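You operate a simulated robot arm through the tools that you are given. There is no shell and no other tool. Be economical: measure what you need, move in short steps, check, and stop when the job is done.

You run a simulated robot arm. Do the job below in one go: nothing can be reset, and whatever is moved stays where it is left.

TASK
Mark stud 6 yellow and stud 1 white, and put the markers back.
Fine: a stroke across the end of each; each marker lies in its cradle; no other stud is marked.

The check looks at the end state, three seconds after you hand in, the way a careful person would. Anything else that was tipped, shoved, dropped, spilled or broken makes it a failure.

THE ROBOT
A 6-joint arm with a two-finger parallel gripper, fixed in place. Base frame: the origin is at the foot of the arm, x ahead of it, y to its left, z up. Readings come in cm, degrees, newtons and seconds.
With the tool pointing down near the work surface it reaches from about 20 to 64 cm from the base axis. Its first joint turns from -66.0 to 66.0 degrees. Payload 2.7 kg.
The TCP is the grasp point between the finger pads, 2.3 cm short of the fingertips. In the tool frame z runs along the fingers and y along their closing line. The gripper opens to 9.4 cm. The fingers are 3.8 cm wide and 1 cm thick; the gripper's body (5.4 by 9.6 cm) begins 3.9 cm behind the TCP.
Orientation is told as [roll, pitch, yaw] about the base's x, y, z axes, in that order, counted from this pose: with the fingers straight down and closing along the base's y, the tool's x points along the base's -x, its y along +y and its z along -z.

THE INTERFACE
- The arm moves only by the tool nudge_tool. Its argument "series" is a list of rows, each an object of numbers (a shift or turn left out is 0, a gripper value left out holds the last): "tx", "ty", "tz": the shift along the tool's x, y, z in units of 50 mm (1.0 is 50 mm); "ax", "ay", "az": the turn, a rotation vector about the tool's x, y, z in units of 6 degrees (1.0 is 6 degrees). In form: [{"tx": .., "ty": .., "tz": .., "ax": .., "ay": .., "az": ..}, ...]. A call has 1 to 8 rows; each row shifts and turns the commanded pose from where the row before left it, along the tool's axes as they then stand. "jaw" is the finger opening in cm, from 0 to 9.4, set as the call begins (left out, the last holds). A call with a number of a shift or a turn outside -1 to 1 is refused whole. Rows are played at 5 a second. More than 5 cm and 8.6 degrees between two rows, or a gripper value outside its range, and nothing of the call is played. A pose out of reach is approached as far as the arm can. The call stops where the force on the tool passes 40 N (or 10 N more than at its start, if that is more) or the arm is blocked; 0.2 s more then pass. Each finger travels about 4.5 cm/s and halts on what it meets, pressing with about 33 N; the grip force reading is that of the motor and also rises with nothing between the fingers. The clock runs only during rows and for 0.2 s after the last one: add rows that do not move to give the fingers time. The reply holds the time, the measured pose of the TCP, the force on the tool along the base axes, the opening and the grip force, in the units named above and with some noise.
- Cameras (640 x 400 px; columns grow to the right, rows downward): "scene" is fixed at [6.63, -44.49, 137.83]; the picture's right is [0.76, -0.65, 0.00], its down [-0.52, -0.61, -0.60] and it looks along [0.39, 0.46, -0.80] (base axes); focal length 256 px, centre (320, 200). "wrist" rides on the gripper at [-3.9, 0, -4.4] in the tool frame; the picture's right is [0.00, -1.00, 0.00], its down [0.97, 0.00, -0.24] and it looks along [0.24, 0.00, 0.97] (tool axes); focal length 218 px, centre (320, 200). There is no depth. A picture from a camera that has moved, and an enlarged one, comes with that camera's place and axes in the base frame and with its lens.
- camera(camera): a new picture of that camera. No time passes.
- close_up(camera, box): a new picture of the part [left, top, right, bottom] of that camera's present view, enlarged. No time passes.
- job_done(): hands the job in; it is judged then, once.

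Work in short steps. Places have to be worked out from the pictures, the camera data and where the tool is seen: move nearer, look again, correct. Check each grasp and each placing, and mend what went wrong. You have 120 turns and 64 pictures in all, those below and enlarged ones among them. Open the gripper and draw the arm clear of the work before you hand the job in, unless the task says otherwise; then end with one line.

The tools are called after "Call:" as a command line: name --argument value ..., lists and objects as JSON in quotes. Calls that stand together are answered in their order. nudge_tool: Moves the arm, as the interface text tells. Its arguments: {"type":"object","properties":{"series":{"type":"array","items":{"type":"object","properties":{"tx":{"type":"number"},"ty":{"type":"number"},"tz":{"type":"number"},"ax":{"type":"number"},"ay":{"type":"number"},"az":{"type":"number"}}}},"jaw":{"type":"number"}},"required":["series"]} The other tools are called the same way: camera (camera) takes a picture; close_up (camera, box) takes an enlarged picture of a part of a camera's view; job_done () hands the job in.

At the start:

```text
time_s: 0.0
eef_pos: [48.0, 2.77, 101.87]
tool_rot: [0.0, -0.1, 0.1]
wrist_force: [0.7, -0.3, 0.2]
finger_gap: 9.39
finger_force: 0.1
```

scene: 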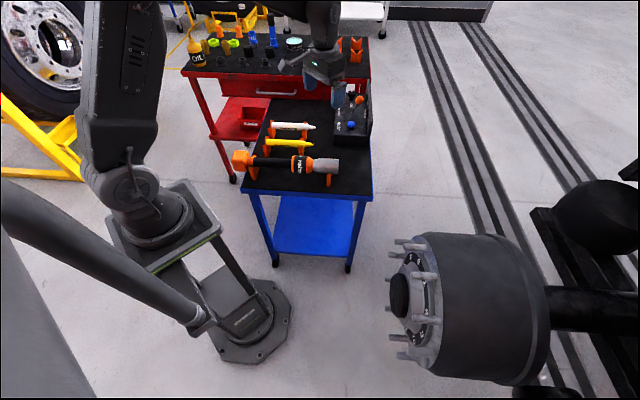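
wrist: 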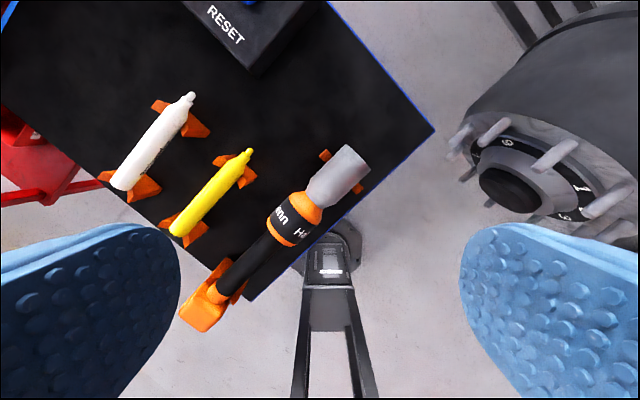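

I start with enlarged views of the hub with its studs and of the marker cradles.

Call:
close_up --camera "scene" --box '[360, 220, 480, 380]'

Call:
close_up --camera "scene" --box '[220, 100, 380, 200]'

Call:
close_up --camera "wrist" --box '[430, 80, 640, 240]'

```text
2.50 times, centred on (420, 300) of scene
camera zoom: at [6.63, -44.49, 137.83], right [0.76, -0.65, 0.0], down [-0.52, -0.61, -0.6], along [0.39, 0.46, -0.8], focal length 641 px, centre (70, -50)
```

zoom: 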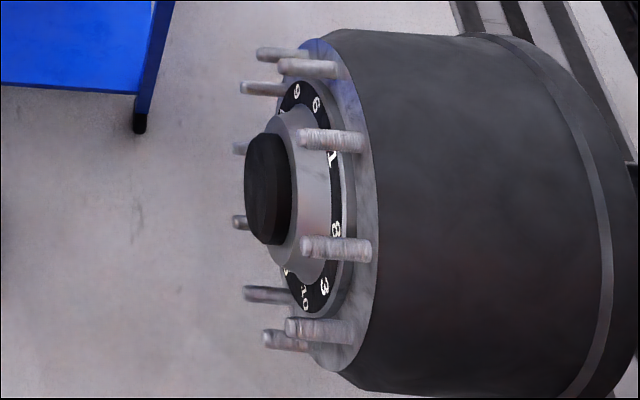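

```text
4.00 times, centred on (300, 150) of scene
camera zoom: at [6.63, -44.49, 137.83], right [0.76, -0.65, 0.0], down [-0.52, -0.61, -0.6], along [0.39, 0.46, -0.8], focal length 1026 px, centre (400, 400)
```

zoom: 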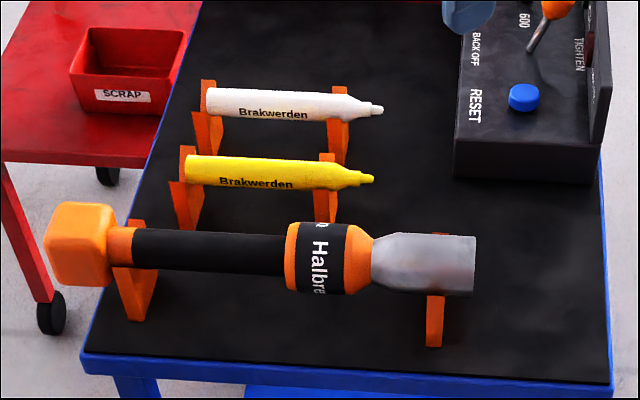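

```text
2.50 times, centred on (535, 160) of wrist
camera zoom: at [51.87, 2.81, 106.36], right [0.0, -1.0, 0.0], down [-0.97, 0.0, 0.24], along [-0.24, 0.0, -0.97], focal length 546 px, centre (-218, 300)
```

zoom: 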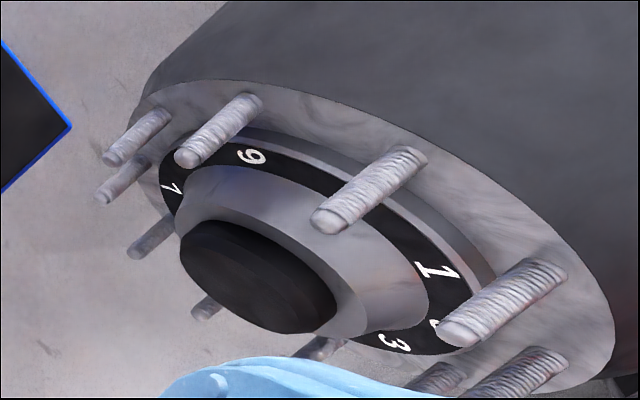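

The markers lie roughly along (0.7,-0.7), tips pointing toward +x/-y, which matches the hub axis. The hub cap is near (42,-42,55). I yaw the tool -45° to line up with that direction.

Call:
nudge_tool --series '[{"az": 0.9375}, {"az": 0.9375}, {"az": 0.9375}, {"az": 0.9375}, {"az": 0.9375}, {"az": 0.9375}, {"az": 0.9375}, {"az": 0.9375}]'

```text
time_s: 1.8
eef_pos: [48.14, 2.61, 101.94]
tool_rot: [0.1, -0.1, -45.0]
wrist_force: [0.4, 0.1, -0.7]
finger_gap: 9.39
finger_force: 0.0
```

Yaw is right. Now I slide sideways (tool -y) toward the front of the hub and drop a little.

Call:
nudge_tool --series '[{"ty": -0.9, "tz": 0.3}, {"ty": -0.9, "tz": 0.3}, {"ty": -0.9, "tz": 0.3}, {"ty": -0.9, "tz": 0.3}, {"ty": -0.9, "tz": 0.3}, {"ty": -0.9, "tz": 0.3}, {"ty": -0.9, "tz": 0.3}]'

Call:
nudge_tool --series '[{"ay": -1}, {"ay": -1}, {"ay": -1}, {"ay": -1}, {"ay": -1}, {"ay": -1}, {"ay": -1}, {"ay": -1}]'

Call:
camera --camera "wrist"

```text
time_s: 3.4
eef_pos: [25.84, -19.83, 91.42]
tool_rot: [0.1, -0.1, -44.9]
wrist_force: [0.6, -0.2, 0.5]
finger_gap: 9.38
finger_force: 0.0
```

```text
time_s: 5.2
eef_pos: [29.14, -21.01, 93.44]
tool_rot: [-2.4, -37.6, -44.6]
wrist_force: [-0.1, -0.4, -0.5]
finger_gap: 9.43
finger_force: 0.1
out of reach, approached as far as the arm can: row 3, 4, 5, 6, 8
```

```text
58 pictures are left
camera wrist: at [29.41, -21.04, 99.44], right [-0.72, -0.69, 0.03], down [-0.64, 0.65, -0.4], along [0.26, -0.31, -0.91], focal length 218 px, centre (320, 200)
```

wrist: 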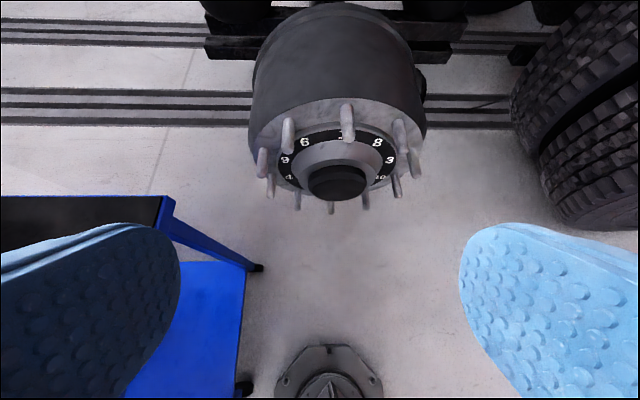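

The front of the hub is visible. I zoom in to read the numbers.

Call:
close_up --camera "wrist" --box '[240, 90, 440, 215]'

```text
3.20 times, centred on (340, 152) of wrist
camera zoom: at [29.41, -21.04, 99.44], right [-0.72, -0.69, 0.03], down [-0.64, 0.65, -0.4], along [0.26, -0.31, -0.91], focal length 698 px, centre (256, 352)
```

zoom: 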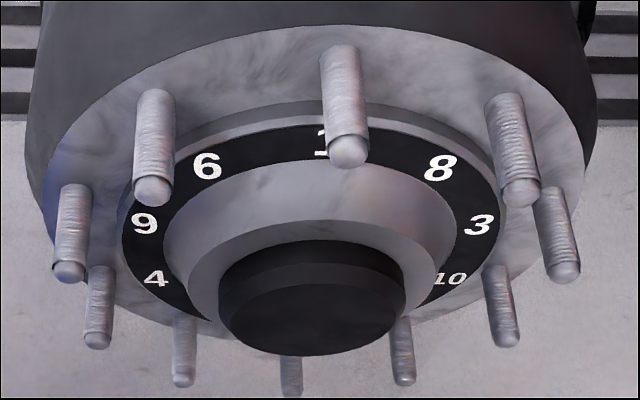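

Stud 1 is the top one, its end at about (41.5,-41.4,72). Stud 6 is the next one to the left seen from the front, its end at about (48.2,-34.1,69). I undo the tilt and travel back to above the yellow marker to locate it precisely.

Call:
nudge_tool --series '[{"ay": 1}, {"ay": 1}, {"ay": 1}, {"ay": 1}, {"ay": 1}, {"ay": 1}, {"ay": 1}, {"ay": 1}]'

Call:
nudge_tool --series '[{"ty": 0.93, "tx": 0.2, "tz": -0.1}, {"ty": 0.93, "tx": 0.2, "tz": -0.1}, {"ty": 0.93, "tx": 0.2, "tz": -0.1}, {"ty": 0.93, "tx": 0.2, "tz": -0.1}, {"ty": 0.93, "tx": 0.2, "tz": 0}, {"ty": 0.93, "tx": 0.2}, {"ty": 0.93, "tx": 0.2}, {"ty": 0.93, "tx": 0.2}]'

Call:
camera --camera "wrist"

```text
time_s: 7.0
eef_pos: [28.81, -23.92, 94.38]
tool_rot: [-6.6, 0.2, -48.4]
wrist_force: [-0.4, 0.1, -0.2]
finger_gap: 9.4
finger_force: 0.0
out of reach, approached as far as the arm can: row 3, 4, 5
```

```text
time_s: 8.8
eef_pos: [51.43, 6.67, 91.79]
tool_rot: [-6.7, 0.2, -48.6]
wrist_force: [0.4, -0.1, -0.4]
finger_gap: 9.38
finger_force: 0.0
```

```text
56 pictures are left
camera wrist: at [54.28, 4.14, 96.2], right [-0.74, -0.66, 0.12], down [-0.62, 0.75, 0.24], along [-0.25, 0.11, -0.96], focal length 218 px, centre (320, 200)
```

wrist: 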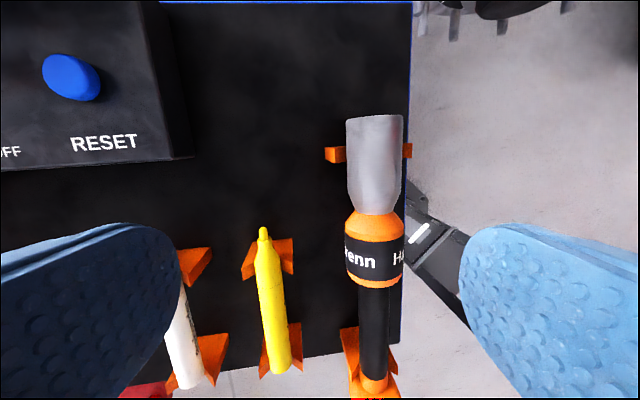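

The earlier out-of-reach rows skewed the commanded pose, so I level roll and yaw again. The two views agree best with the yellow marker's axis at about z=77 and a grip spot near (46.3,16.9). I move over it, part-way down, with the jaws narrowed.

Call:
nudge_tool --jaw 5 --series '[{"ax": -0.56}, {"ax": -0.56}, {"az": -0.6}, {"tx": 0.72, "ty": 0.24}, {"tx": 0.72, "ty": 0.24}, {"tx": 0.72, "ty": 0.24}, {}]'

Call:
camera --camera "wrist"

```text
time_s: 10.4
eef_pos: [46.41, 16.84, 92.12]
tool_rot: [0.0, 0.1, -45.0]
wrist_force: [0.0, -0.7, -0.4]
finger_gap: 5.0
finger_force: 0.0
```

```text
55 pictures are left
camera wrist: at [49.03, 14.21, 96.46], right [-0.71, -0.71, 0.0], down [-0.69, 0.69, 0.24], along [-0.17, 0.17, -0.97], focal length 218 px, centre (320, 200)
```

wrist: 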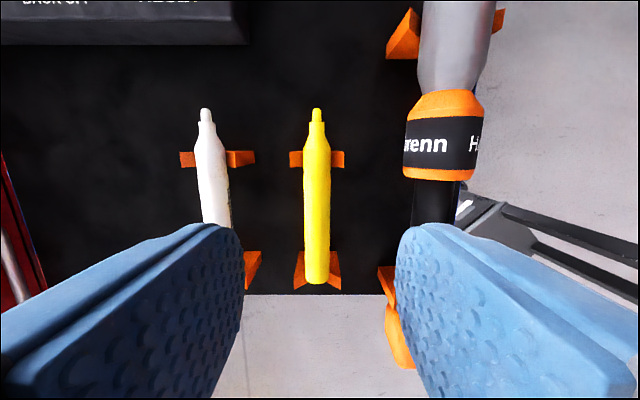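

Aligned well; I shift 0.3 cm toward +y and 0.5 cm back for cradle clearance, then descend to about z=81.

Call:
nudge_tool --series '[{"tx": 0.1, "ty": 0.06}, {"tz": 0.75}, {"tz": 0.75}, {"tz": 0.7}, {}]'

Call:
camera --camera "wrist"

Call:
close_up --camera "scene" --box '[220, 80, 380, 180]'

```text
time_s: 11.6
eef_pos: [46.18, 17.37, 81.12]
tool_rot: [0.1, 0.1, -45.0]
wrist_force: [-1.1, 0.4, -0.6]
finger_gap: 4.98
finger_force: 0.2
```

```text
54 pictures are left
camera wrist: at [48.87, 14.77, 85.6], right [-0.71, -0.71, 0.0], down [-0.69, 0.69, 0.24], along [-0.17, 0.17, -0.97], focal length 218 px, centre (320, 200)
```

wrist: 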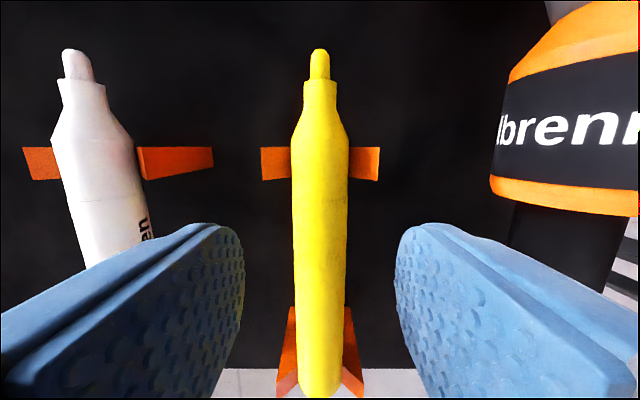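

```text
4.00 times, centred on (300, 130) of scene
camera zoom: at [6.63, -44.49, 137.83], right [0.76, -0.65, 0.0], down [-0.52, -0.61, -0.6], along [0.39, 0.46, -0.8], focal length 1026 px, centre (400, 480)
```

zoom: 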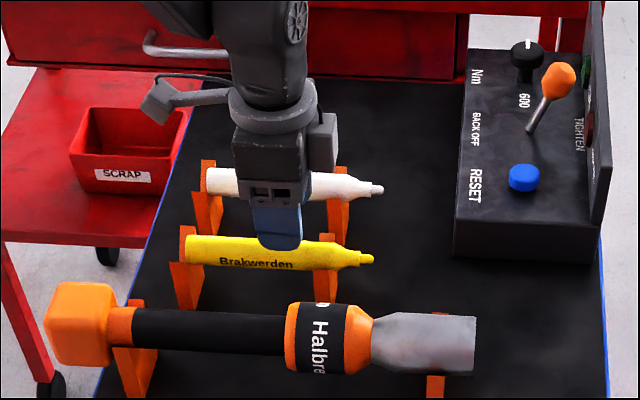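

Motion parallax puts the marker axis at about z≈76, with the table lower than that, so there is finger clearance. I descend to 76.5 and watch the force.

Call:
nudge_tool --series '[{"tz": 0.3}, {"tz": 0.3}, {"tz": 0.3}, {}]'

Call:
camera --camera "wrist"

Call:
close_up --camera "scene" --box '[250, 100, 330, 150]'

```text
time_s: 12.6
eef_pos: [46.24, 17.44, 76.61]
tool_rot: [0.0, 0.1, -45.0]
wrist_force: [-0.5, -0.6, -0.9]
finger_gap: 4.98
finger_force: 0.1
```

```text
52 pictures are left
camera wrist: at [48.93, 14.8, 80.98], right [-0.71, -0.71, 0.0], down [-0.69, 0.69, 0.24], along [-0.17, 0.17, -0.97], focal length 218 px, centre (320, 200)
```

wrist: 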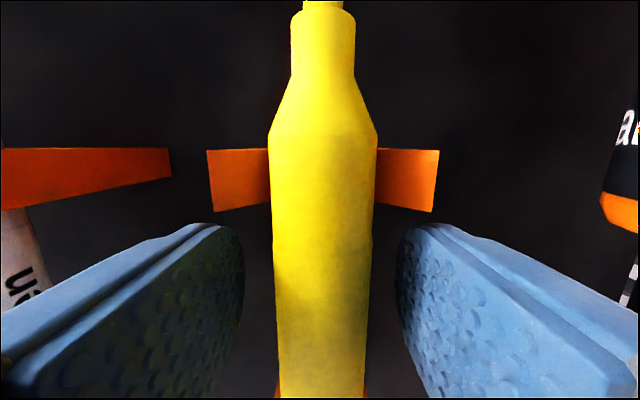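

```text
8.00 times, centred on (290, 125) of scene
camera zoom: at [6.63, -44.49, 137.83], right [0.76, -0.65, 0.0], down [-0.52, -0.61, -0.6], along [0.39, 0.46, -0.8], focal length 2052 px, centre (560, 800)
```

zoom: 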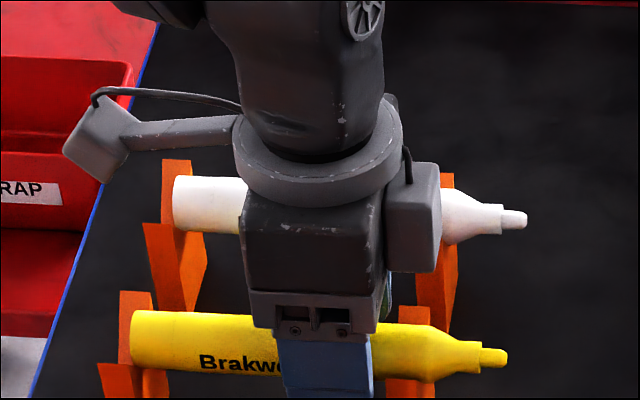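

The marker is centred between the fingers with its axis about 0.5 cm below the TCP. I lower 0.4 cm, then close.

Call:
nudge_tool --series '[{"tz": 0.08}, {}]'

Call:
nudge_tool --jaw 0 --series '[{}, {}, {}, {}, {}]'

```text
time_s: 13.2
eef_pos: [46.21, 17.41, 76.07]
tool_rot: [0.0, 0.1, -45.0]
wrist_force: [-0.4, -0.4, -0.1]
finger_gap: 5.01
finger_force: 0.1
```

```text
time_s: 14.4
eef_pos: [46.27, 17.42, 76.13]
tool_rot: [0.1, 0.1, -45.1]
wrist_force: [-1.4, -0.8, 1.8]
finger_gap: 2.41
finger_force: 33.0
```

Gripped at 2.41 cm with the release pose noted as (46.24,17.42,76.1). I lift straight up and look.

Call:
nudge_tool --series '[{"tz": -0.2}, {"tz": -0.5}, {"tz": -0.7}, {"tz": -0.8}, {"tz": -0.8}, {}]'

Call:
camera --camera "wrist"

Call:
camera --camera "scene"

```text
time_s: 15.8
eef_pos: [46.11, 17.38, 91.13]
tool_rot: [0.0, 0.0, -45.0]
wrist_force: [0.2, -0.7, -0.8]
finger_gap: 2.41
finger_force: 33.3
```

```text
50 pictures are left
camera wrist: at [48.8, 14.67, 95.51], right [-0.71, -0.71, 0.0], down [-0.69, 0.69, 0.24], along [-0.17, 0.17, -0.97], focal length 218 px, centre (320, 200)
```

wrist: 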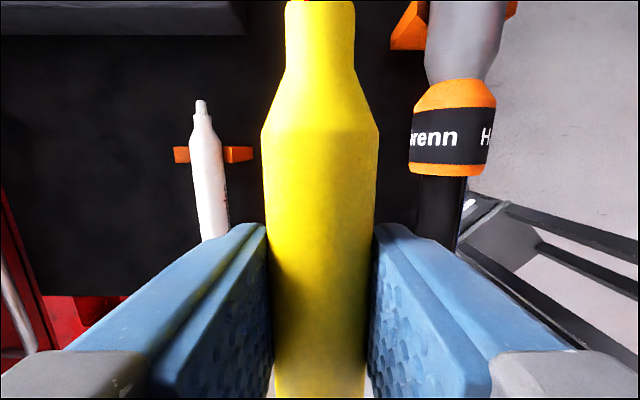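

```text
49 pictures are left
```

scene: 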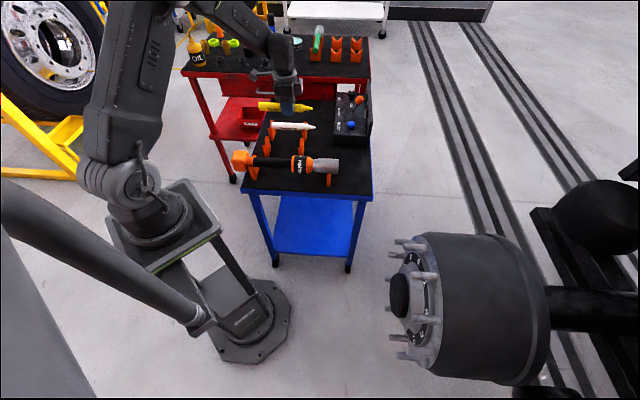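

The marker is held level, tip about 7.6 cm ahead of the TCP. I carry it high to a standoff in front of stud 6.

Call:
nudge_tool --series '[{"tx": -0.55, "ty": -0.8}, {"tx": -0.55, "ty": -0.8}, {"tx": -0.55, "ty": -0.8}, {"tx": -0.55, "ty": -0.8}, {"tx": -0.55, "ty": -0.8}, {"tx": -0.55, "ty": -0.8}, {"tx": -0.55, "ty": -0.8}, {"tx": -0.55, "ty": -0.8}]'

Call:
camera --camera "wrist"

Call:
camera --camera "scene"

```text
time_s: 17.6
eef_pos: [39.2, -20.79, 91.07]
tool_rot: [0.0, 0.1, -44.9]
wrist_force: [-0.9, -0.4, -0.8]
finger_gap: 2.36
finger_force: 32.8
```

```text
48 pictures are left
camera wrist: at [41.83, -23.5, 95.56], right [-0.71, -0.71, 0.0], down [-0.69, 0.68, 0.24], along [-0.17, 0.17, -0.97], focal length 218 px, centre (320, 200)
```

wrist: 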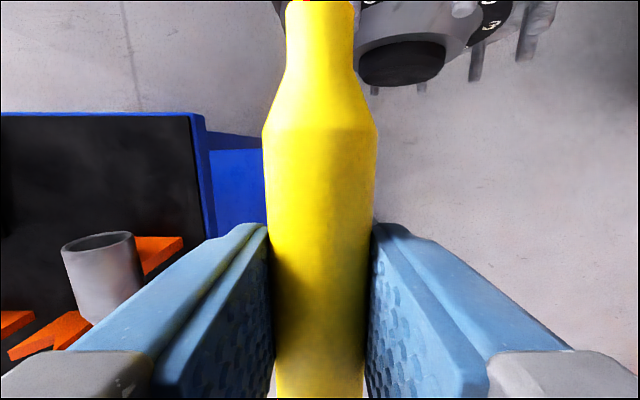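

```text
47 pictures are left
```

scene: 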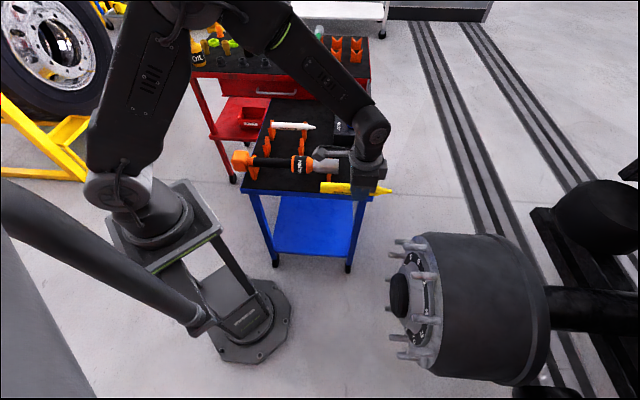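

From here the hub is at the frame's top edge. I move forward and sideways, still 20 cm above, so the wrist camera looks down on the stud ends from nearly overhead.

Call:
nudge_tool --series '[{"tx": -0.8, "ty": 0.5}, {"tx": -0.8, "ty": 0.5}, {}]'

Call:
camera --camera "wrist"

```text
time_s: 18.4
eef_pos: [48.28, -22.75, 91.19]
tool_rot: [0.0, 0.1, -45.0]
wrist_force: [-0.5, 0.7, -0.4]
finger_gap: 2.34
finger_force: 32.1
```

```text
46 pictures are left
camera wrist: at [50.9, -25.38, 95.49], right [-0.71, -0.71, 0.0], down [-0.69, 0.69, 0.24], along [-0.17, 0.17, -0.97], focal length 218 px, centre (320, 200)
```

wrist: 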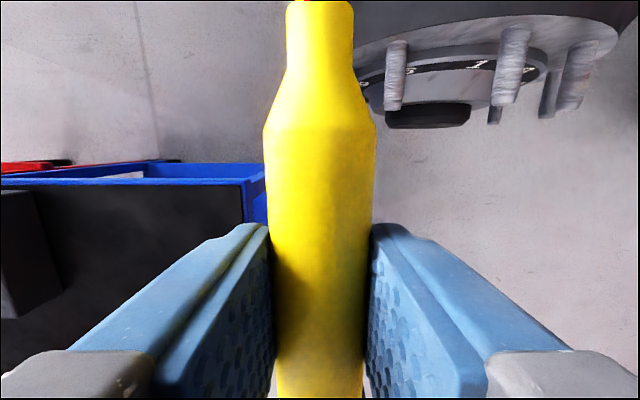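

Call:
close_up --camera "wrist" --box '[340, 0, 640, 150]'

Call:
close_up --camera "scene" --box '[380, 225, 460, 275]'

```text
2.13 times, centred on (490, 75) of wrist
camera zoom: at [50.9, -25.38, 95.49], right [-0.71, -0.71, 0.0], down [-0.69, 0.69, 0.24], along [-0.17, 0.17, -0.97], focal length 466 px, centre (-43, 467)
```

zoom: 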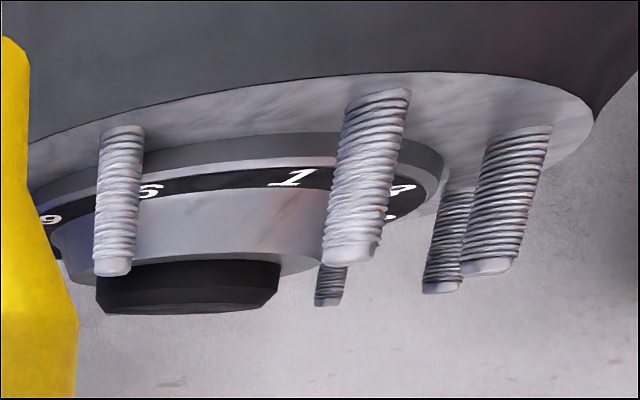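

```text
8.00 times, centred on (420, 250) of scene
camera zoom: at [6.64, -44.49, 137.83], right [0.76, -0.65, 0.0], down [-0.52, -0.61, -0.6], along [0.39, 0.46, -0.8], focal length 2052 px, centre (-480, -200)
```

zoom: 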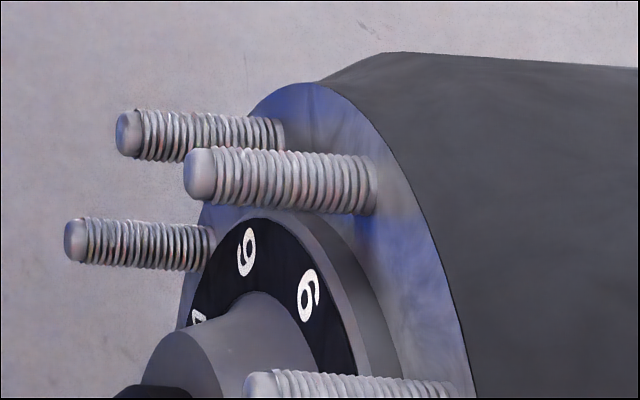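

Triangulation gives stud 6's end at about (48.1,-34.1,68.7) and stud 1's at about (41.2,-41.3,71.8), with the hub axis at -45°. I back up 4 cm, shift over to stud 6's line and descend to about z=74.

Call:
nudge_tool --series '[{"tx": 0.8}, {"ty": -0.81}, {"ty": -0.81}, {"tz": 0.85}, {"tz": 0.85}, {"tz": 0.85}, {"tz": 0.85}, {}]'

Call:
close_up --camera "scene" --box '[340, 190, 460, 265]'

```text
time_s: 20.2
eef_pos: [39.58, -25.88, 73.86]
tool_rot: [0.0, 0.1, -45.1]
wrist_force: [-0.5, 0.0, -1.9]
finger_gap: 2.18
finger_force: 33.3
```

```text
5.33 times, centred on (400, 228) of scene
camera zoom: at [6.63, -44.49, 137.83], right [0.76, -0.65, 0.0], down [-0.52, -0.61, -0.6], along [0.39, 0.46, -0.8], focal length 1368 px, centre (-107, 53)
```

zoom: 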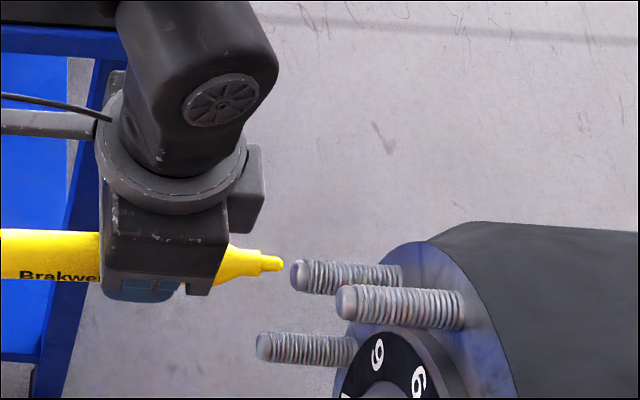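

The finger gap has dropped from 2.41 to 2.18, so the marker may be creeping in the grip. I check the wrist view.

Call:
camera --camera "wrist"

Call:
nudge_tool --series '[{}, {}]'

```text
42 pictures are left
camera wrist: at [42.27, -28.52, 78.29], right [-0.71, -0.71, 0.0], down [-0.69, 0.69, 0.24], along [-0.17, 0.17, -0.97], focal length 218 px, centre (320, 200)
```

wrist: 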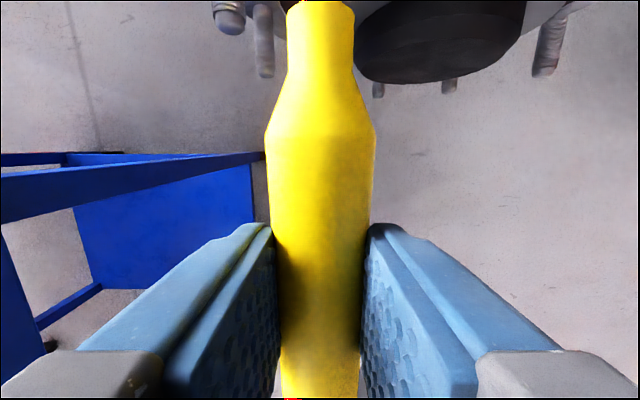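

```text
time_s: 20.8
eef_pos: [39.61, -25.77, 73.92]
tool_rot: [0.0, 0.1, -45.0]
wrist_force: [0.7, 0.6, -0.7]
finger_gap: 2.24
finger_force: 33.0
```

The marker is tilted tip-up about 2° but stable. Calibrating the scene picture against the known tip position puts stud 6's end at z≈69.4. I descend gently to that height, advance to about 2 cm short, and check.

Call:
nudge_tool --series '[{"tz": 0.3}, {"tz": 0.3}, {"tz": 0.32, "ty": 0.04}, {"tx": -0.2}, {"tx": -0.2}, {}]'

Call:
close_up --camera "scene" --box '[370, 220, 450, 270]'

Call:
camera --camera "wrist"

```text
time_s: 22.2
eef_pos: [41.42, -27.15, 69.52]
tool_rot: [0.0, 0.1, -45.0]
wrist_force: [0.0, -0.1, -0.2]
finger_gap: 2.36
finger_force: 32.9
```

```text
8.00 times, centred on (410, 245) of scene
camera zoom: at [6.63, -44.49, 137.83], right [0.76, -0.65, 0.0], down [-0.52, -0.61, -0.6], along [0.39, 0.46, -0.8], focal length 2052 px, centre (-400, -160)
```

zoom: 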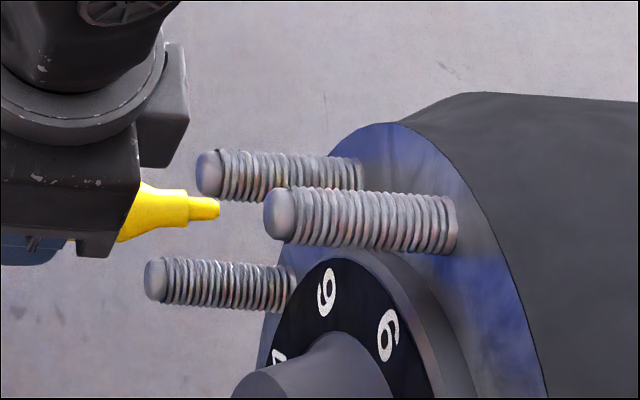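

```text
40 pictures are left
camera wrist: at [43.99, -29.7, 73.87], right [-0.71, -0.71, 0.0], down [-0.69, 0.69, 0.24], along [-0.17, 0.17, -0.97], focal length 218 px, centre (320, 200)
```

wrist: 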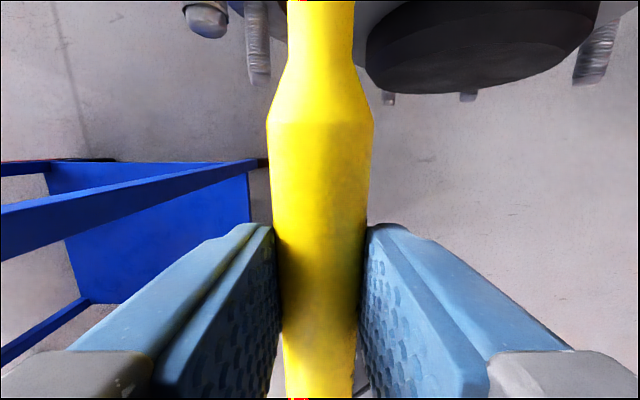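

The marker droops at the tail (about 4° tip-up) and has slid slightly, but the tip lines up with stud 6's end and is about 2 cm short. I shift to the near side of the end face and creep forward in small steps, watching the force.

Call:
nudge_tool --series '[{"ty": -0.08}, {"ty": -0.07}, {"tx": -0.1}, {"tx": -0.1}, {"tx": -0.04}, {}]'

Call:
close_up --camera "scene" --box '[385, 230, 433, 260]'

```text
time_s: 23.6
eef_pos: [41.6, -28.39, 69.49]
tool_rot: [0.0, 0.0, -45.0]
wrist_force: [-0.5, 0.4, -0.1]
finger_gap: 2.38
finger_force: 32.8
```

```text
13.33 times, centred on (409, 245) of scene
camera zoom: at [6.63, -44.49, 137.83], right [0.76, -0.65, 0.0], down [-0.52, -0.61, -0.6], along [0.39, 0.46, -0.8], focal length 3420 px, centre (-867, -400)
```

zoom: 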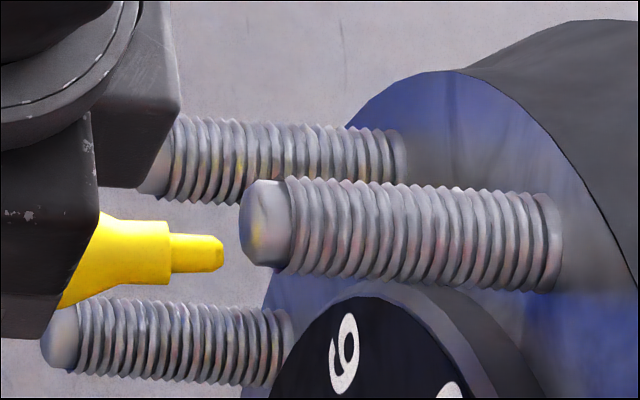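

The tip is about 0.6–0.7 cm from the end face, off toward its near edge as intended. I advance in 1 mm steps.

Call:
nudge_tool --series '[{"tx": -0.04}, {"tx": -0.04}, {"tx": -0.02}, {}]'

Call:
nudge_tool --series '[{"tx": -0.02}, {}]'

Call:
close_up --camera "scene" --box '[385, 230, 433, 260]'

```text
time_s: 24.6
eef_pos: [41.85, -28.74, 69.46]
tool_rot: [0.0, 0.0, -45.1]
wrist_force: [0.1, 0.5, -0.2]
finger_gap: 2.34
finger_force: 33.6
```

```text
time_s: 25.2
eef_pos: [42.0, -28.9, 69.6]
tool_rot: [0.0, 0.0, -45.1]
wrist_force: [-0.5, -0.1, -0.5]
finger_gap: 2.38
finger_force: 33.0
```

```text
13.33 times, centred on (409, 245) of scene
camera zoom: at [6.63, -44.49, 137.83], right [0.76, -0.65, 0.0], down [-0.52, -0.61, -0.6], along [0.39, 0.46, -0.8], focal length 3420 px, centre (-867, -400)
```

zoom: 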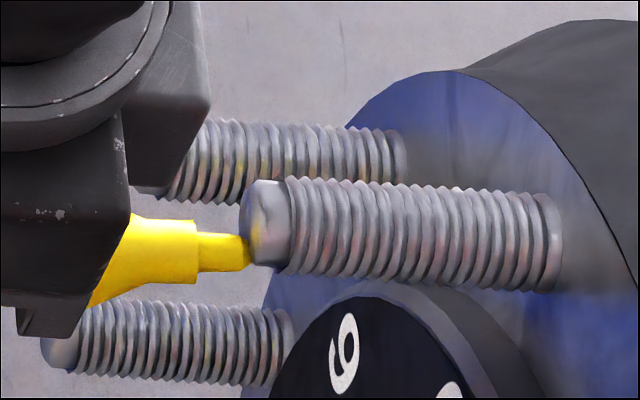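

The tip is practically at the face with no force yet. I keep creeping.

Call:
nudge_tool --series '[{"tx": -0.02}, {}]'

Call:
nudge_tool --series '[{"tx": -0.02}, {}]'

Call:
nudge_tool --series '[{"tx": -0.02}, {}]'

```text
time_s: 25.8
eef_pos: [42.05, -28.81, 69.53]
tool_rot: [0.0, 0.1, -45.0]
wrist_force: [-1.2, 0.2, 0.2]
finger_gap: 2.35
finger_force: 32.7
```

```text
time_s: 26.4
eef_pos: [42.1, -28.98, 69.51]
tool_rot: [0.0, 0.3, -45.0]
wrist_force: [-3.1, 2.5, -1.3]
finger_gap: 2.34
finger_force: 32.8
```

```text
time_s: 27.0
eef_pos: [42.03, -28.86, 69.45]
tool_rot: [0.0, 0.3, -45.1]
wrist_force: [-8.3, 4.1, -2.4]
finger_gap: 2.37
finger_force: 33.2
```

Contact at about 9 N. Now I sweep across the end face: slightly back toward the near edge, then across to the far side.

Call:
nudge_tool --series '[{"ty": -0.04}, {"ty": 0.04}, {"ty": 0.04}, {"ty": 0.04}, {"ty": 0.04}, {"ty": 0.04}, {"ty": 0.04}, {"ty": 0.04}]'

Call:
close_up --camera "scene" --box '[385, 230, 433, 260]'

```text
time_s: 28.8
eef_pos: [43.06, -28.12, 69.42]
tool_rot: [0.1, 0.2, -44.9]
wrist_force: [-7.6, 11.6, -8.7]
finger_gap: 2.35
finger_force: 33.0
```

```text
13.33 times, centred on (409, 245) of scene
camera zoom: at [6.63, -44.48, 137.84], right [0.76, -0.65, 0.0], down [-0.52, -0.61, -0.6], along [0.39, 0.46, -0.8], focal length 3420 px, centre (-867, -400)
```

zoom: 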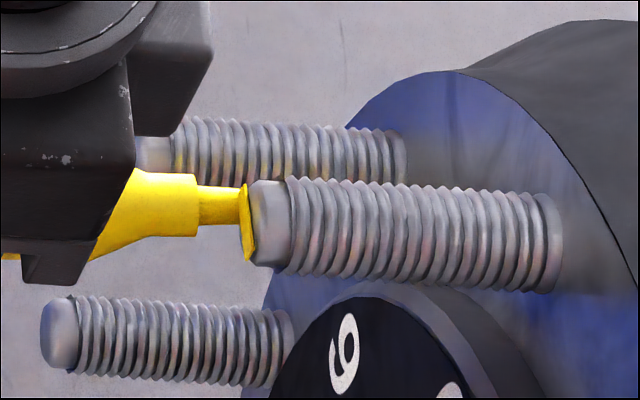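

A yellow stroke now runs right across stud 6's end. I back straight off and look.

Call:
nudge_tool --series '[{"tx": 0.1}, {"tx": 0.4}, {"tx": 0.5}, {}]'

Call:
close_up --camera "scene" --box '[340, 210, 436, 270]'

```text
time_s: 29.8
eef_pos: [39.61, -24.75, 69.51]
tool_rot: [0.0, -0.1, -45.0]
wrist_force: [0.5, 0.4, 0.6]
finger_gap: 2.36
finger_force: 33.3
```

```text
6.67 times, centred on (388, 240) of scene
camera zoom: at [6.63, -44.49, 137.83], right [0.76, -0.65, 0.0], down [-0.52, -0.61, -0.6], along [0.39, 0.46, -0.8], focal length 1710 px, centre (-133, -67)
```

zoom: 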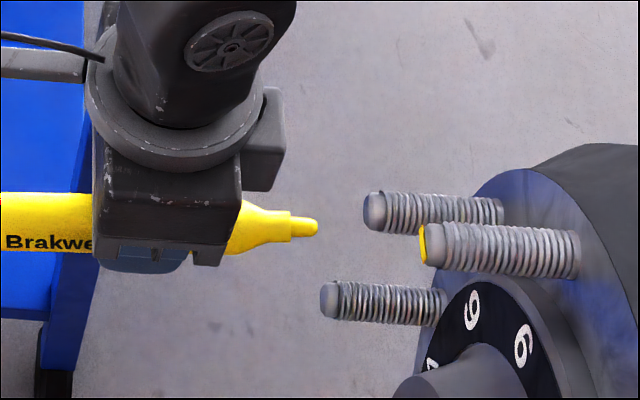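

The stroke is good. I lift gently, then view how the marker sits in the grip before putting it back.

Call:
nudge_tool --series '[{"tz": -0.3}, {"tz": -0.6}, {"tz": -0.7}, {"tz": -0.7}, {"tz": -0.7}, {"tz": -0.7}, {"tz": -0.5}, {"tz": -0.2}]'

Call:
nudge_tool --series '[{"tx": 0.25, "ty": 0.4}, {"tx": 0.4, "ty": 0.8}, {"tx": 0.4, "ty": 0.8}, {"tx": 0.4, "ty": 0.8}, {"tx": 0.4, "ty": 0.8}, {"tx": 0.4, "ty": 0.8}, {"tx": 0.4, "ty": 0.8}, {"tx": 0.25, "ty": 0.5}]'

Call:
camera --camera "wrist"

Call:
close_up --camera "scene" --box '[220, 60, 380, 160]'

```text
time_s: 31.6
eef_pos: [39.55, -24.55, 91.49]
tool_rot: [0.0, 0.1, -45.0]
wrist_force: [0.1, -0.2, 0.2]
finger_gap: 2.34
finger_force: 33.3
```

```text
time_s: 33.4
eef_pos: [49.46, 5.68, 91.49]
tool_rot: [0.0, 0.1, -45.0]
wrist_force: [0.5, -0.2, -0.5]
finger_gap: 2.39
finger_force: 33.5
```

```text
35 pictures are left
camera wrist: at [52.06, 3.02, 95.82], right [-0.71, -0.71, 0.0], down [-0.69, 0.69, 0.24], along [-0.17, 0.17, -0.97], focal length 218 px, centre (320, 200)
```

wrist: 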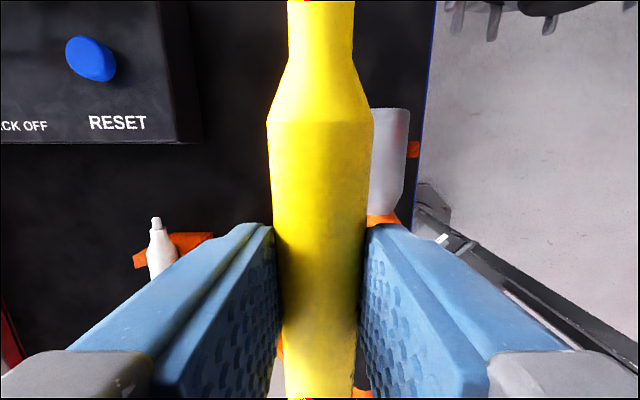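

```text
4.00 times, centred on (300, 110) of scene
camera zoom: at [6.63, -44.49, 137.83], right [0.76, -0.65, 0.0], down [-0.52, -0.61, -0.6], along [0.39, 0.46, -0.8], focal length 1026 px, centre (400, 560)
```

zoom: 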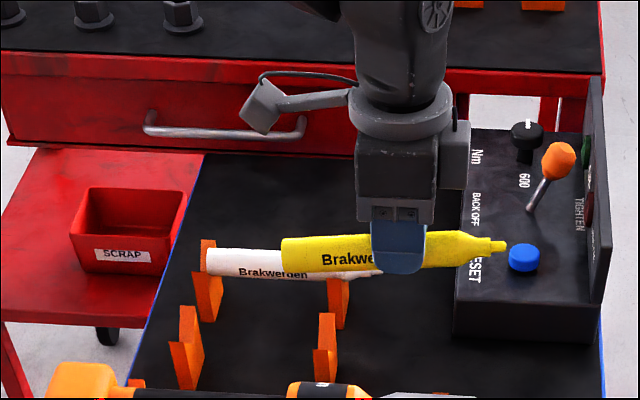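

The marker now rides about 4.5° tip-up, roughly 0.2 cm forward and a bit low in the grip. I go above the yellow cradle, rotate the tool to level the marker, and descend part-way.

Call:
nudge_tool --series '[{"tx": 0.4, "ty": 0.24}, {"tx": 0.7, "ty": 0.4}, {"tx": 0.7, "ty": 0.4}, {"tx": 0.36, "ty": 0.16}, {"ay": 0.35}, {"ay": 0.35}, {}]'

Call:
nudge_tool --series '[{"tz": 0.5}, {"tz": 0.6}, {"tz": 0.5}, {"tz": 0.2}, {}]'

Call:
camera --camera "wrist"

Call:
close_up --camera "scene" --box '[240, 90, 336, 150]'

```text
time_s: 35.0
eef_pos: [46.07, 17.68, 91.42]
tool_rot: [0.0, 4.2, -44.9]
wrist_force: [-0.7, 0.6, 0.6]
finger_gap: 2.39
finger_force: 33.0
```

```text
time_s: 36.2
eef_pos: [45.7, 17.85, 82.59]
tool_rot: [0.0, 4.3, -44.9]
wrist_force: [0.0, -0.8, -1.5]
finger_gap: 2.37
finger_force: 32.8
```

```text
33 pictures are left
camera wrist: at [48.46, 15.14, 86.6], right [-0.71, -0.71, 0.0], down [-0.67, 0.67, 0.31], along [-0.22, 0.22, -0.95], focal length 218 px, centre (320, 200)
```

wrist: 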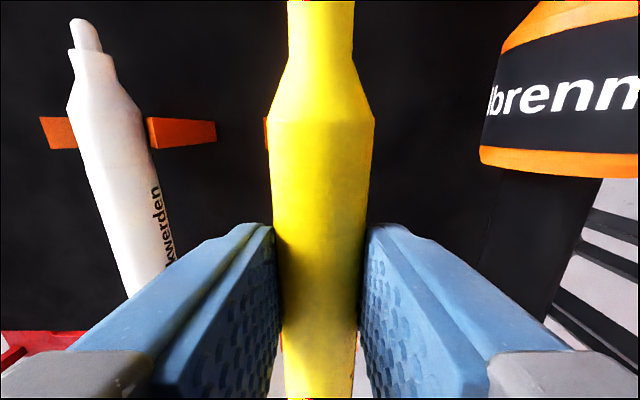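

```text
6.67 times, centred on (288, 120) of scene
camera zoom: at [6.63, -44.49, 137.83], right [0.76, -0.65, 0.0], down [-0.52, -0.61, -0.6], along [0.39, 0.46, -0.8], focal length 1710 px, centre (533, 733)
```

zoom: 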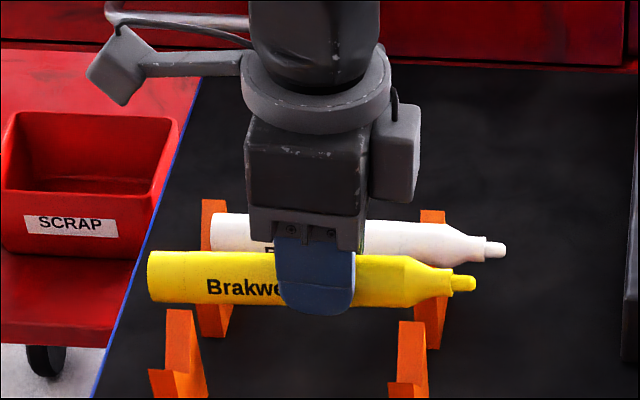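

Still about 2° tip-up; I level a bit more and descend 4.5 cm with lateral compensation for the tool tilt.

Call:
nudge_tool --series '[{"ay": 0.35}, {"tz": 0.3, "tx": -0.05}, {"tz": 0.3, "tx": -0.05}, {"tz": 0.3, "tx": -0.05}, {}]'

Call:
close_up --camera "scene" --box '[240, 100, 336, 160]'

Call:
camera --camera "wrist"

```text
time_s: 37.4
eef_pos: [45.83, 17.83, 77.84]
tool_rot: [0.0, 6.4, -45.0]
wrist_force: [-0.3, 0.1, -0.2]
finger_gap: 2.36
finger_force: 32.9
```

```text
6.67 times, centred on (288, 130) of scene
camera zoom: at [6.63, -44.49, 137.83], right [0.76, -0.65, 0.0], down [-0.52, -0.61, -0.6], along [0.39, 0.46, -0.8], focal length 1710 px, centre (533, 667)
```

zoom: 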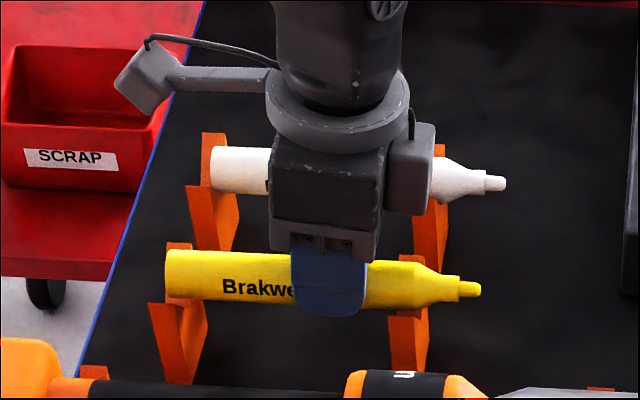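

```text
30 pictures are left
camera wrist: at [48.72, 14.87, 81.85], right [-0.71, -0.71, 0.0], down [-0.66, 0.66, 0.35], along [-0.24, 0.25, -0.94], focal length 218 px, centre (320, 200)
```

wrist: 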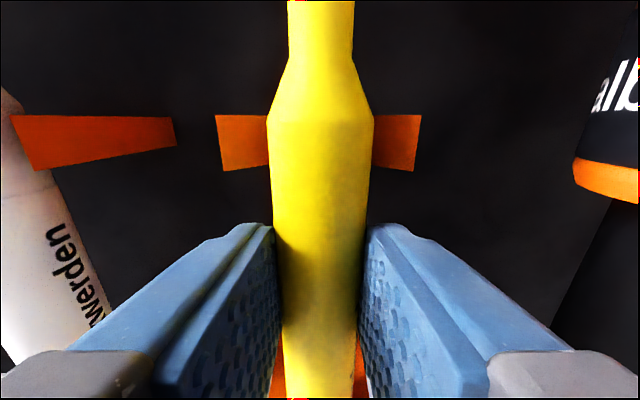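

Level and centred; the marker is about 0.4 cm too far back relative to the cradle. I shift forward and lower in small steps, watching the force.

Call:
nudge_tool --series '[{"tx": -0.08}, {"tz": 0.1, "tx": -0.01}, {"tz": 0.06, "tx": -0.006}, {}]'

Call:
nudge_tool --series '[{"tz": 0.04, "tx": -0.004}, {}]'

```text
time_s: 38.4
eef_pos: [46.12, 17.57, 77.3]
tool_rot: [0.1, 6.4, -44.9]
wrist_force: [-3.3, -1.0, 16.9]
finger_gap: 2.36
finger_force: 33.0
```

```text
time_s: 39.0
eef_pos: [46.12, 17.62, 77.02]
tool_rot: [0.1, 6.3, -44.9]
wrist_force: [-4.6, -6.9, 25.5]
finger_gap: 2.38
finger_force: 32.8
```

The cradle is carrying it now. I ease up a touch and open the fingers.

Call:
nudge_tool --series '[{"tz": -0.04}, {}]'

Call:
close_up --camera "scene" --box '[240, 100, 336, 160]'

```text
time_s: 39.6
eef_pos: [45.95, 17.56, 77.03]
tool_rot: [0.0, 6.4, -45.0]
wrist_force: [1.4, -0.5, 2.4]
finger_gap: 2.35
finger_force: 33.1
```

```text
6.67 times, centred on (288, 130) of scene
camera zoom: at [6.63, -44.49, 137.83], right [0.76, -0.65, 0.0], down [-0.52, -0.61, -0.6], along [0.39, 0.46, -0.8], focal length 1710 px, centre (533, 667)
```

zoom: 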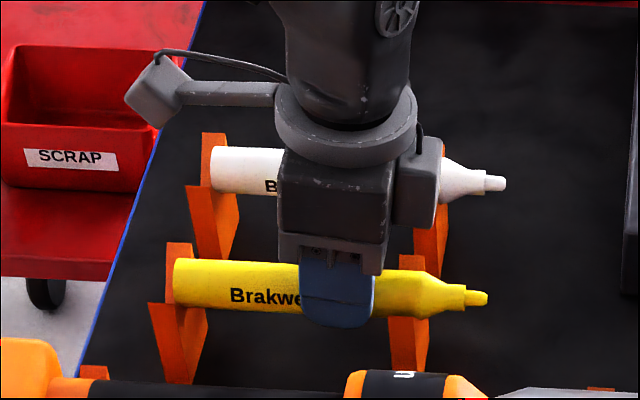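

It sits just like the white one. Opening, then rising straight.

Call:
nudge_tool --jaw 4.6 --series '[{}, {}, {}, {}]'

Call:
nudge_tool --series '[{"tz": -0.3, "tx": 0.033}, {"tz": -0.6, "tx": 0.066}, {"tz": -0.8, "tx": 0.088}, {"ay": -0.53}, {"ay": -0.53}, {"tz": -0.6}, {}]'

Call:
camera --camera "wrist"

Call:
close_up --camera "scene" --box '[240, 100, 336, 160]'

```text
time_s: 40.6
eef_pos: [46.09, 17.67, 77.08]
tool_rot: [0.0, 6.3, -45.0]
wrist_force: [-0.2, 0.2, -0.1]
finger_gap: 4.62
finger_force: 0.1
```

```text
time_s: 42.2
eef_pos: [46.07, 17.55, 88.74]
tool_rot: [0.0, 0.1, -44.9]
wrist_force: [-0.1, 0.3, 0.5]
finger_gap: 4.62
finger_force: 0.1
```

```text
28 pictures are left
camera wrist: at [48.72, 14.9, 93.18], right [-0.71, -0.71, 0.0], down [-0.69, 0.69, 0.24], along [-0.17, 0.17, -0.97], focal length 218 px, centre (320, 200)
```

wrist: 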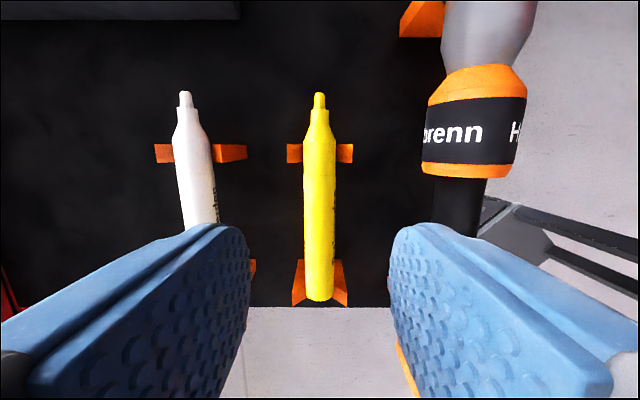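

```text
6.67 times, centred on (288, 130) of scene
camera zoom: at [6.63, -44.49, 137.83], right [0.76, -0.65, 0.0], down [-0.52, -0.61, -0.6], along [0.39, 0.46, -0.8], focal length 1710 px, centre (533, 667)
```

zoom: 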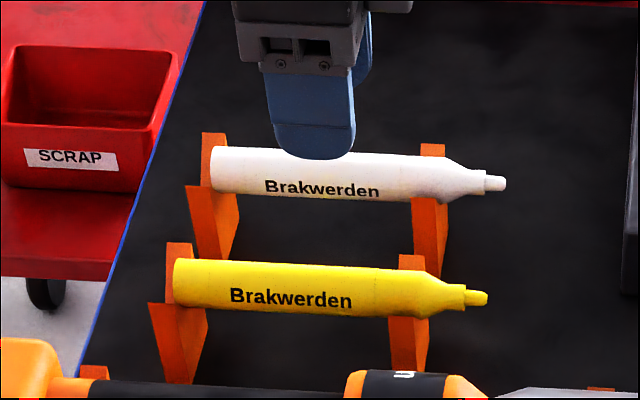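

Yellow is back in its cradle. The white marker is about 9.75 cm to the left and parallel; I move over it, gripping 1 cm further back (closer to its balance point) this time.

Call:
nudge_tool --series '[{"ty": 0.65}, {"ty": 0.65}, {"ty": 0.65}, {"tx": 0.2}, {"tz": 0.5}, {"tz": 0.7}, {"tz": 0.4}, {}]'

Call:
camera --camera "wrist"

```text
time_s: 44.0
eef_pos: [52.27, 25.35, 80.6]
tool_rot: [0.0, 0.0, -45.1]
wrist_force: [-0.1, -0.5, -0.1]
finger_gap: 4.59
finger_force: 0.1
```

```text
26 pictures are left
camera wrist: at [54.86, 22.66, 85.06], right [-0.71, -0.71, 0.0], down [-0.69, 0.69, 0.24], along [-0.17, 0.17, -0.97], focal length 218 px, centre (320, 200)
```

wrist: 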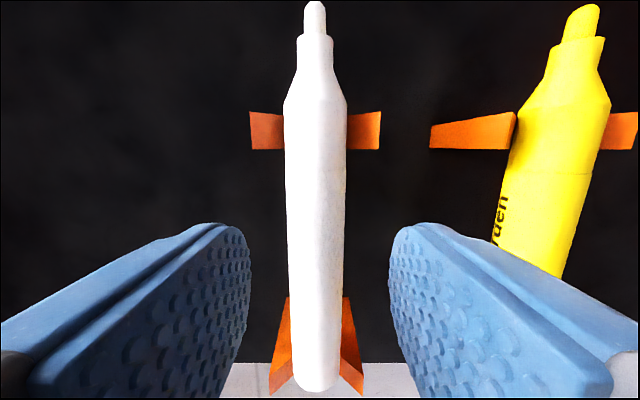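

White is nearly centred (0.2 cm left) with good cradle clearance on both sides. I correct and descend to z≈75.9, then close.

Call:
nudge_tool --series '[{"ty": 0.04}, {"tz": 0.3}, {"tz": 0.3}, {"tz": 0.2}, {"tz": 0.14}, {}]'

Call:
nudge_tool --jaw 0 --series '[{}, {}, {}, {}, {}]'

Call:
nudge_tool --series '[{"tz": -0.1}, {"tz": -0.3}, {"tz": -0.5}, {"tz": -0.6}, {"tz": -0.6}, {"tz": -0.6}, {"tz": -0.3}, {}]'

Call:
camera --camera "wrist"

Call:
close_up --camera "scene" --box '[220, 60, 380, 160]'

```text
time_s: 45.4
eef_pos: [52.33, 25.41, 75.93]
tool_rot: [0.0, 0.0, -45.0]
wrist_force: [-0.4, 0.1, -0.1]
finger_gap: 4.59
finger_force: 0.0
```

```text
time_s: 46.6
eef_pos: [52.28, 25.38, 75.87]
tool_rot: [0.0, 0.0, -45.0]
wrist_force: [-0.5, 1.1, 0.3]
finger_gap: 2.42
finger_force: 33.2
```

```text
time_s: 48.4
eef_pos: [52.34, 25.32, 90.87]
tool_rot: [0.1, -0.1, -45.0]
wrist_force: [0.5, -0.9, -0.2]
finger_gap: 2.41
finger_force: 33.0
```

```text
25 pictures are left
camera wrist: at [55.05, 22.63, 95.3], right [-0.71, -0.71, 0.0], down [-0.69, 0.69, 0.24], along [-0.17, 0.17, -0.97], focal length 218 px, centre (320, 200)
```

wrist: 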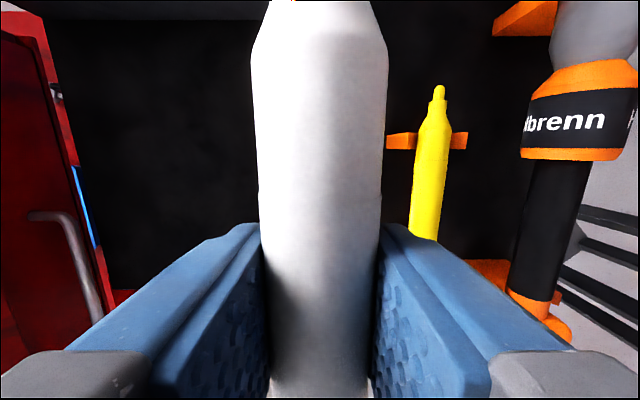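

```text
4.00 times, centred on (300, 110) of scene
camera zoom: at [6.63, -44.49, 137.83], right [0.76, -0.65, 0.0], down [-0.52, -0.61, -0.6], along [0.39, 0.46, -0.8], focal length 1026 px, centre (400, 560)
```

zoom: 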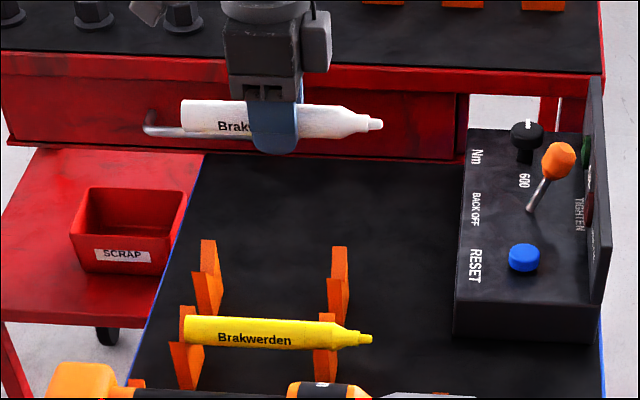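

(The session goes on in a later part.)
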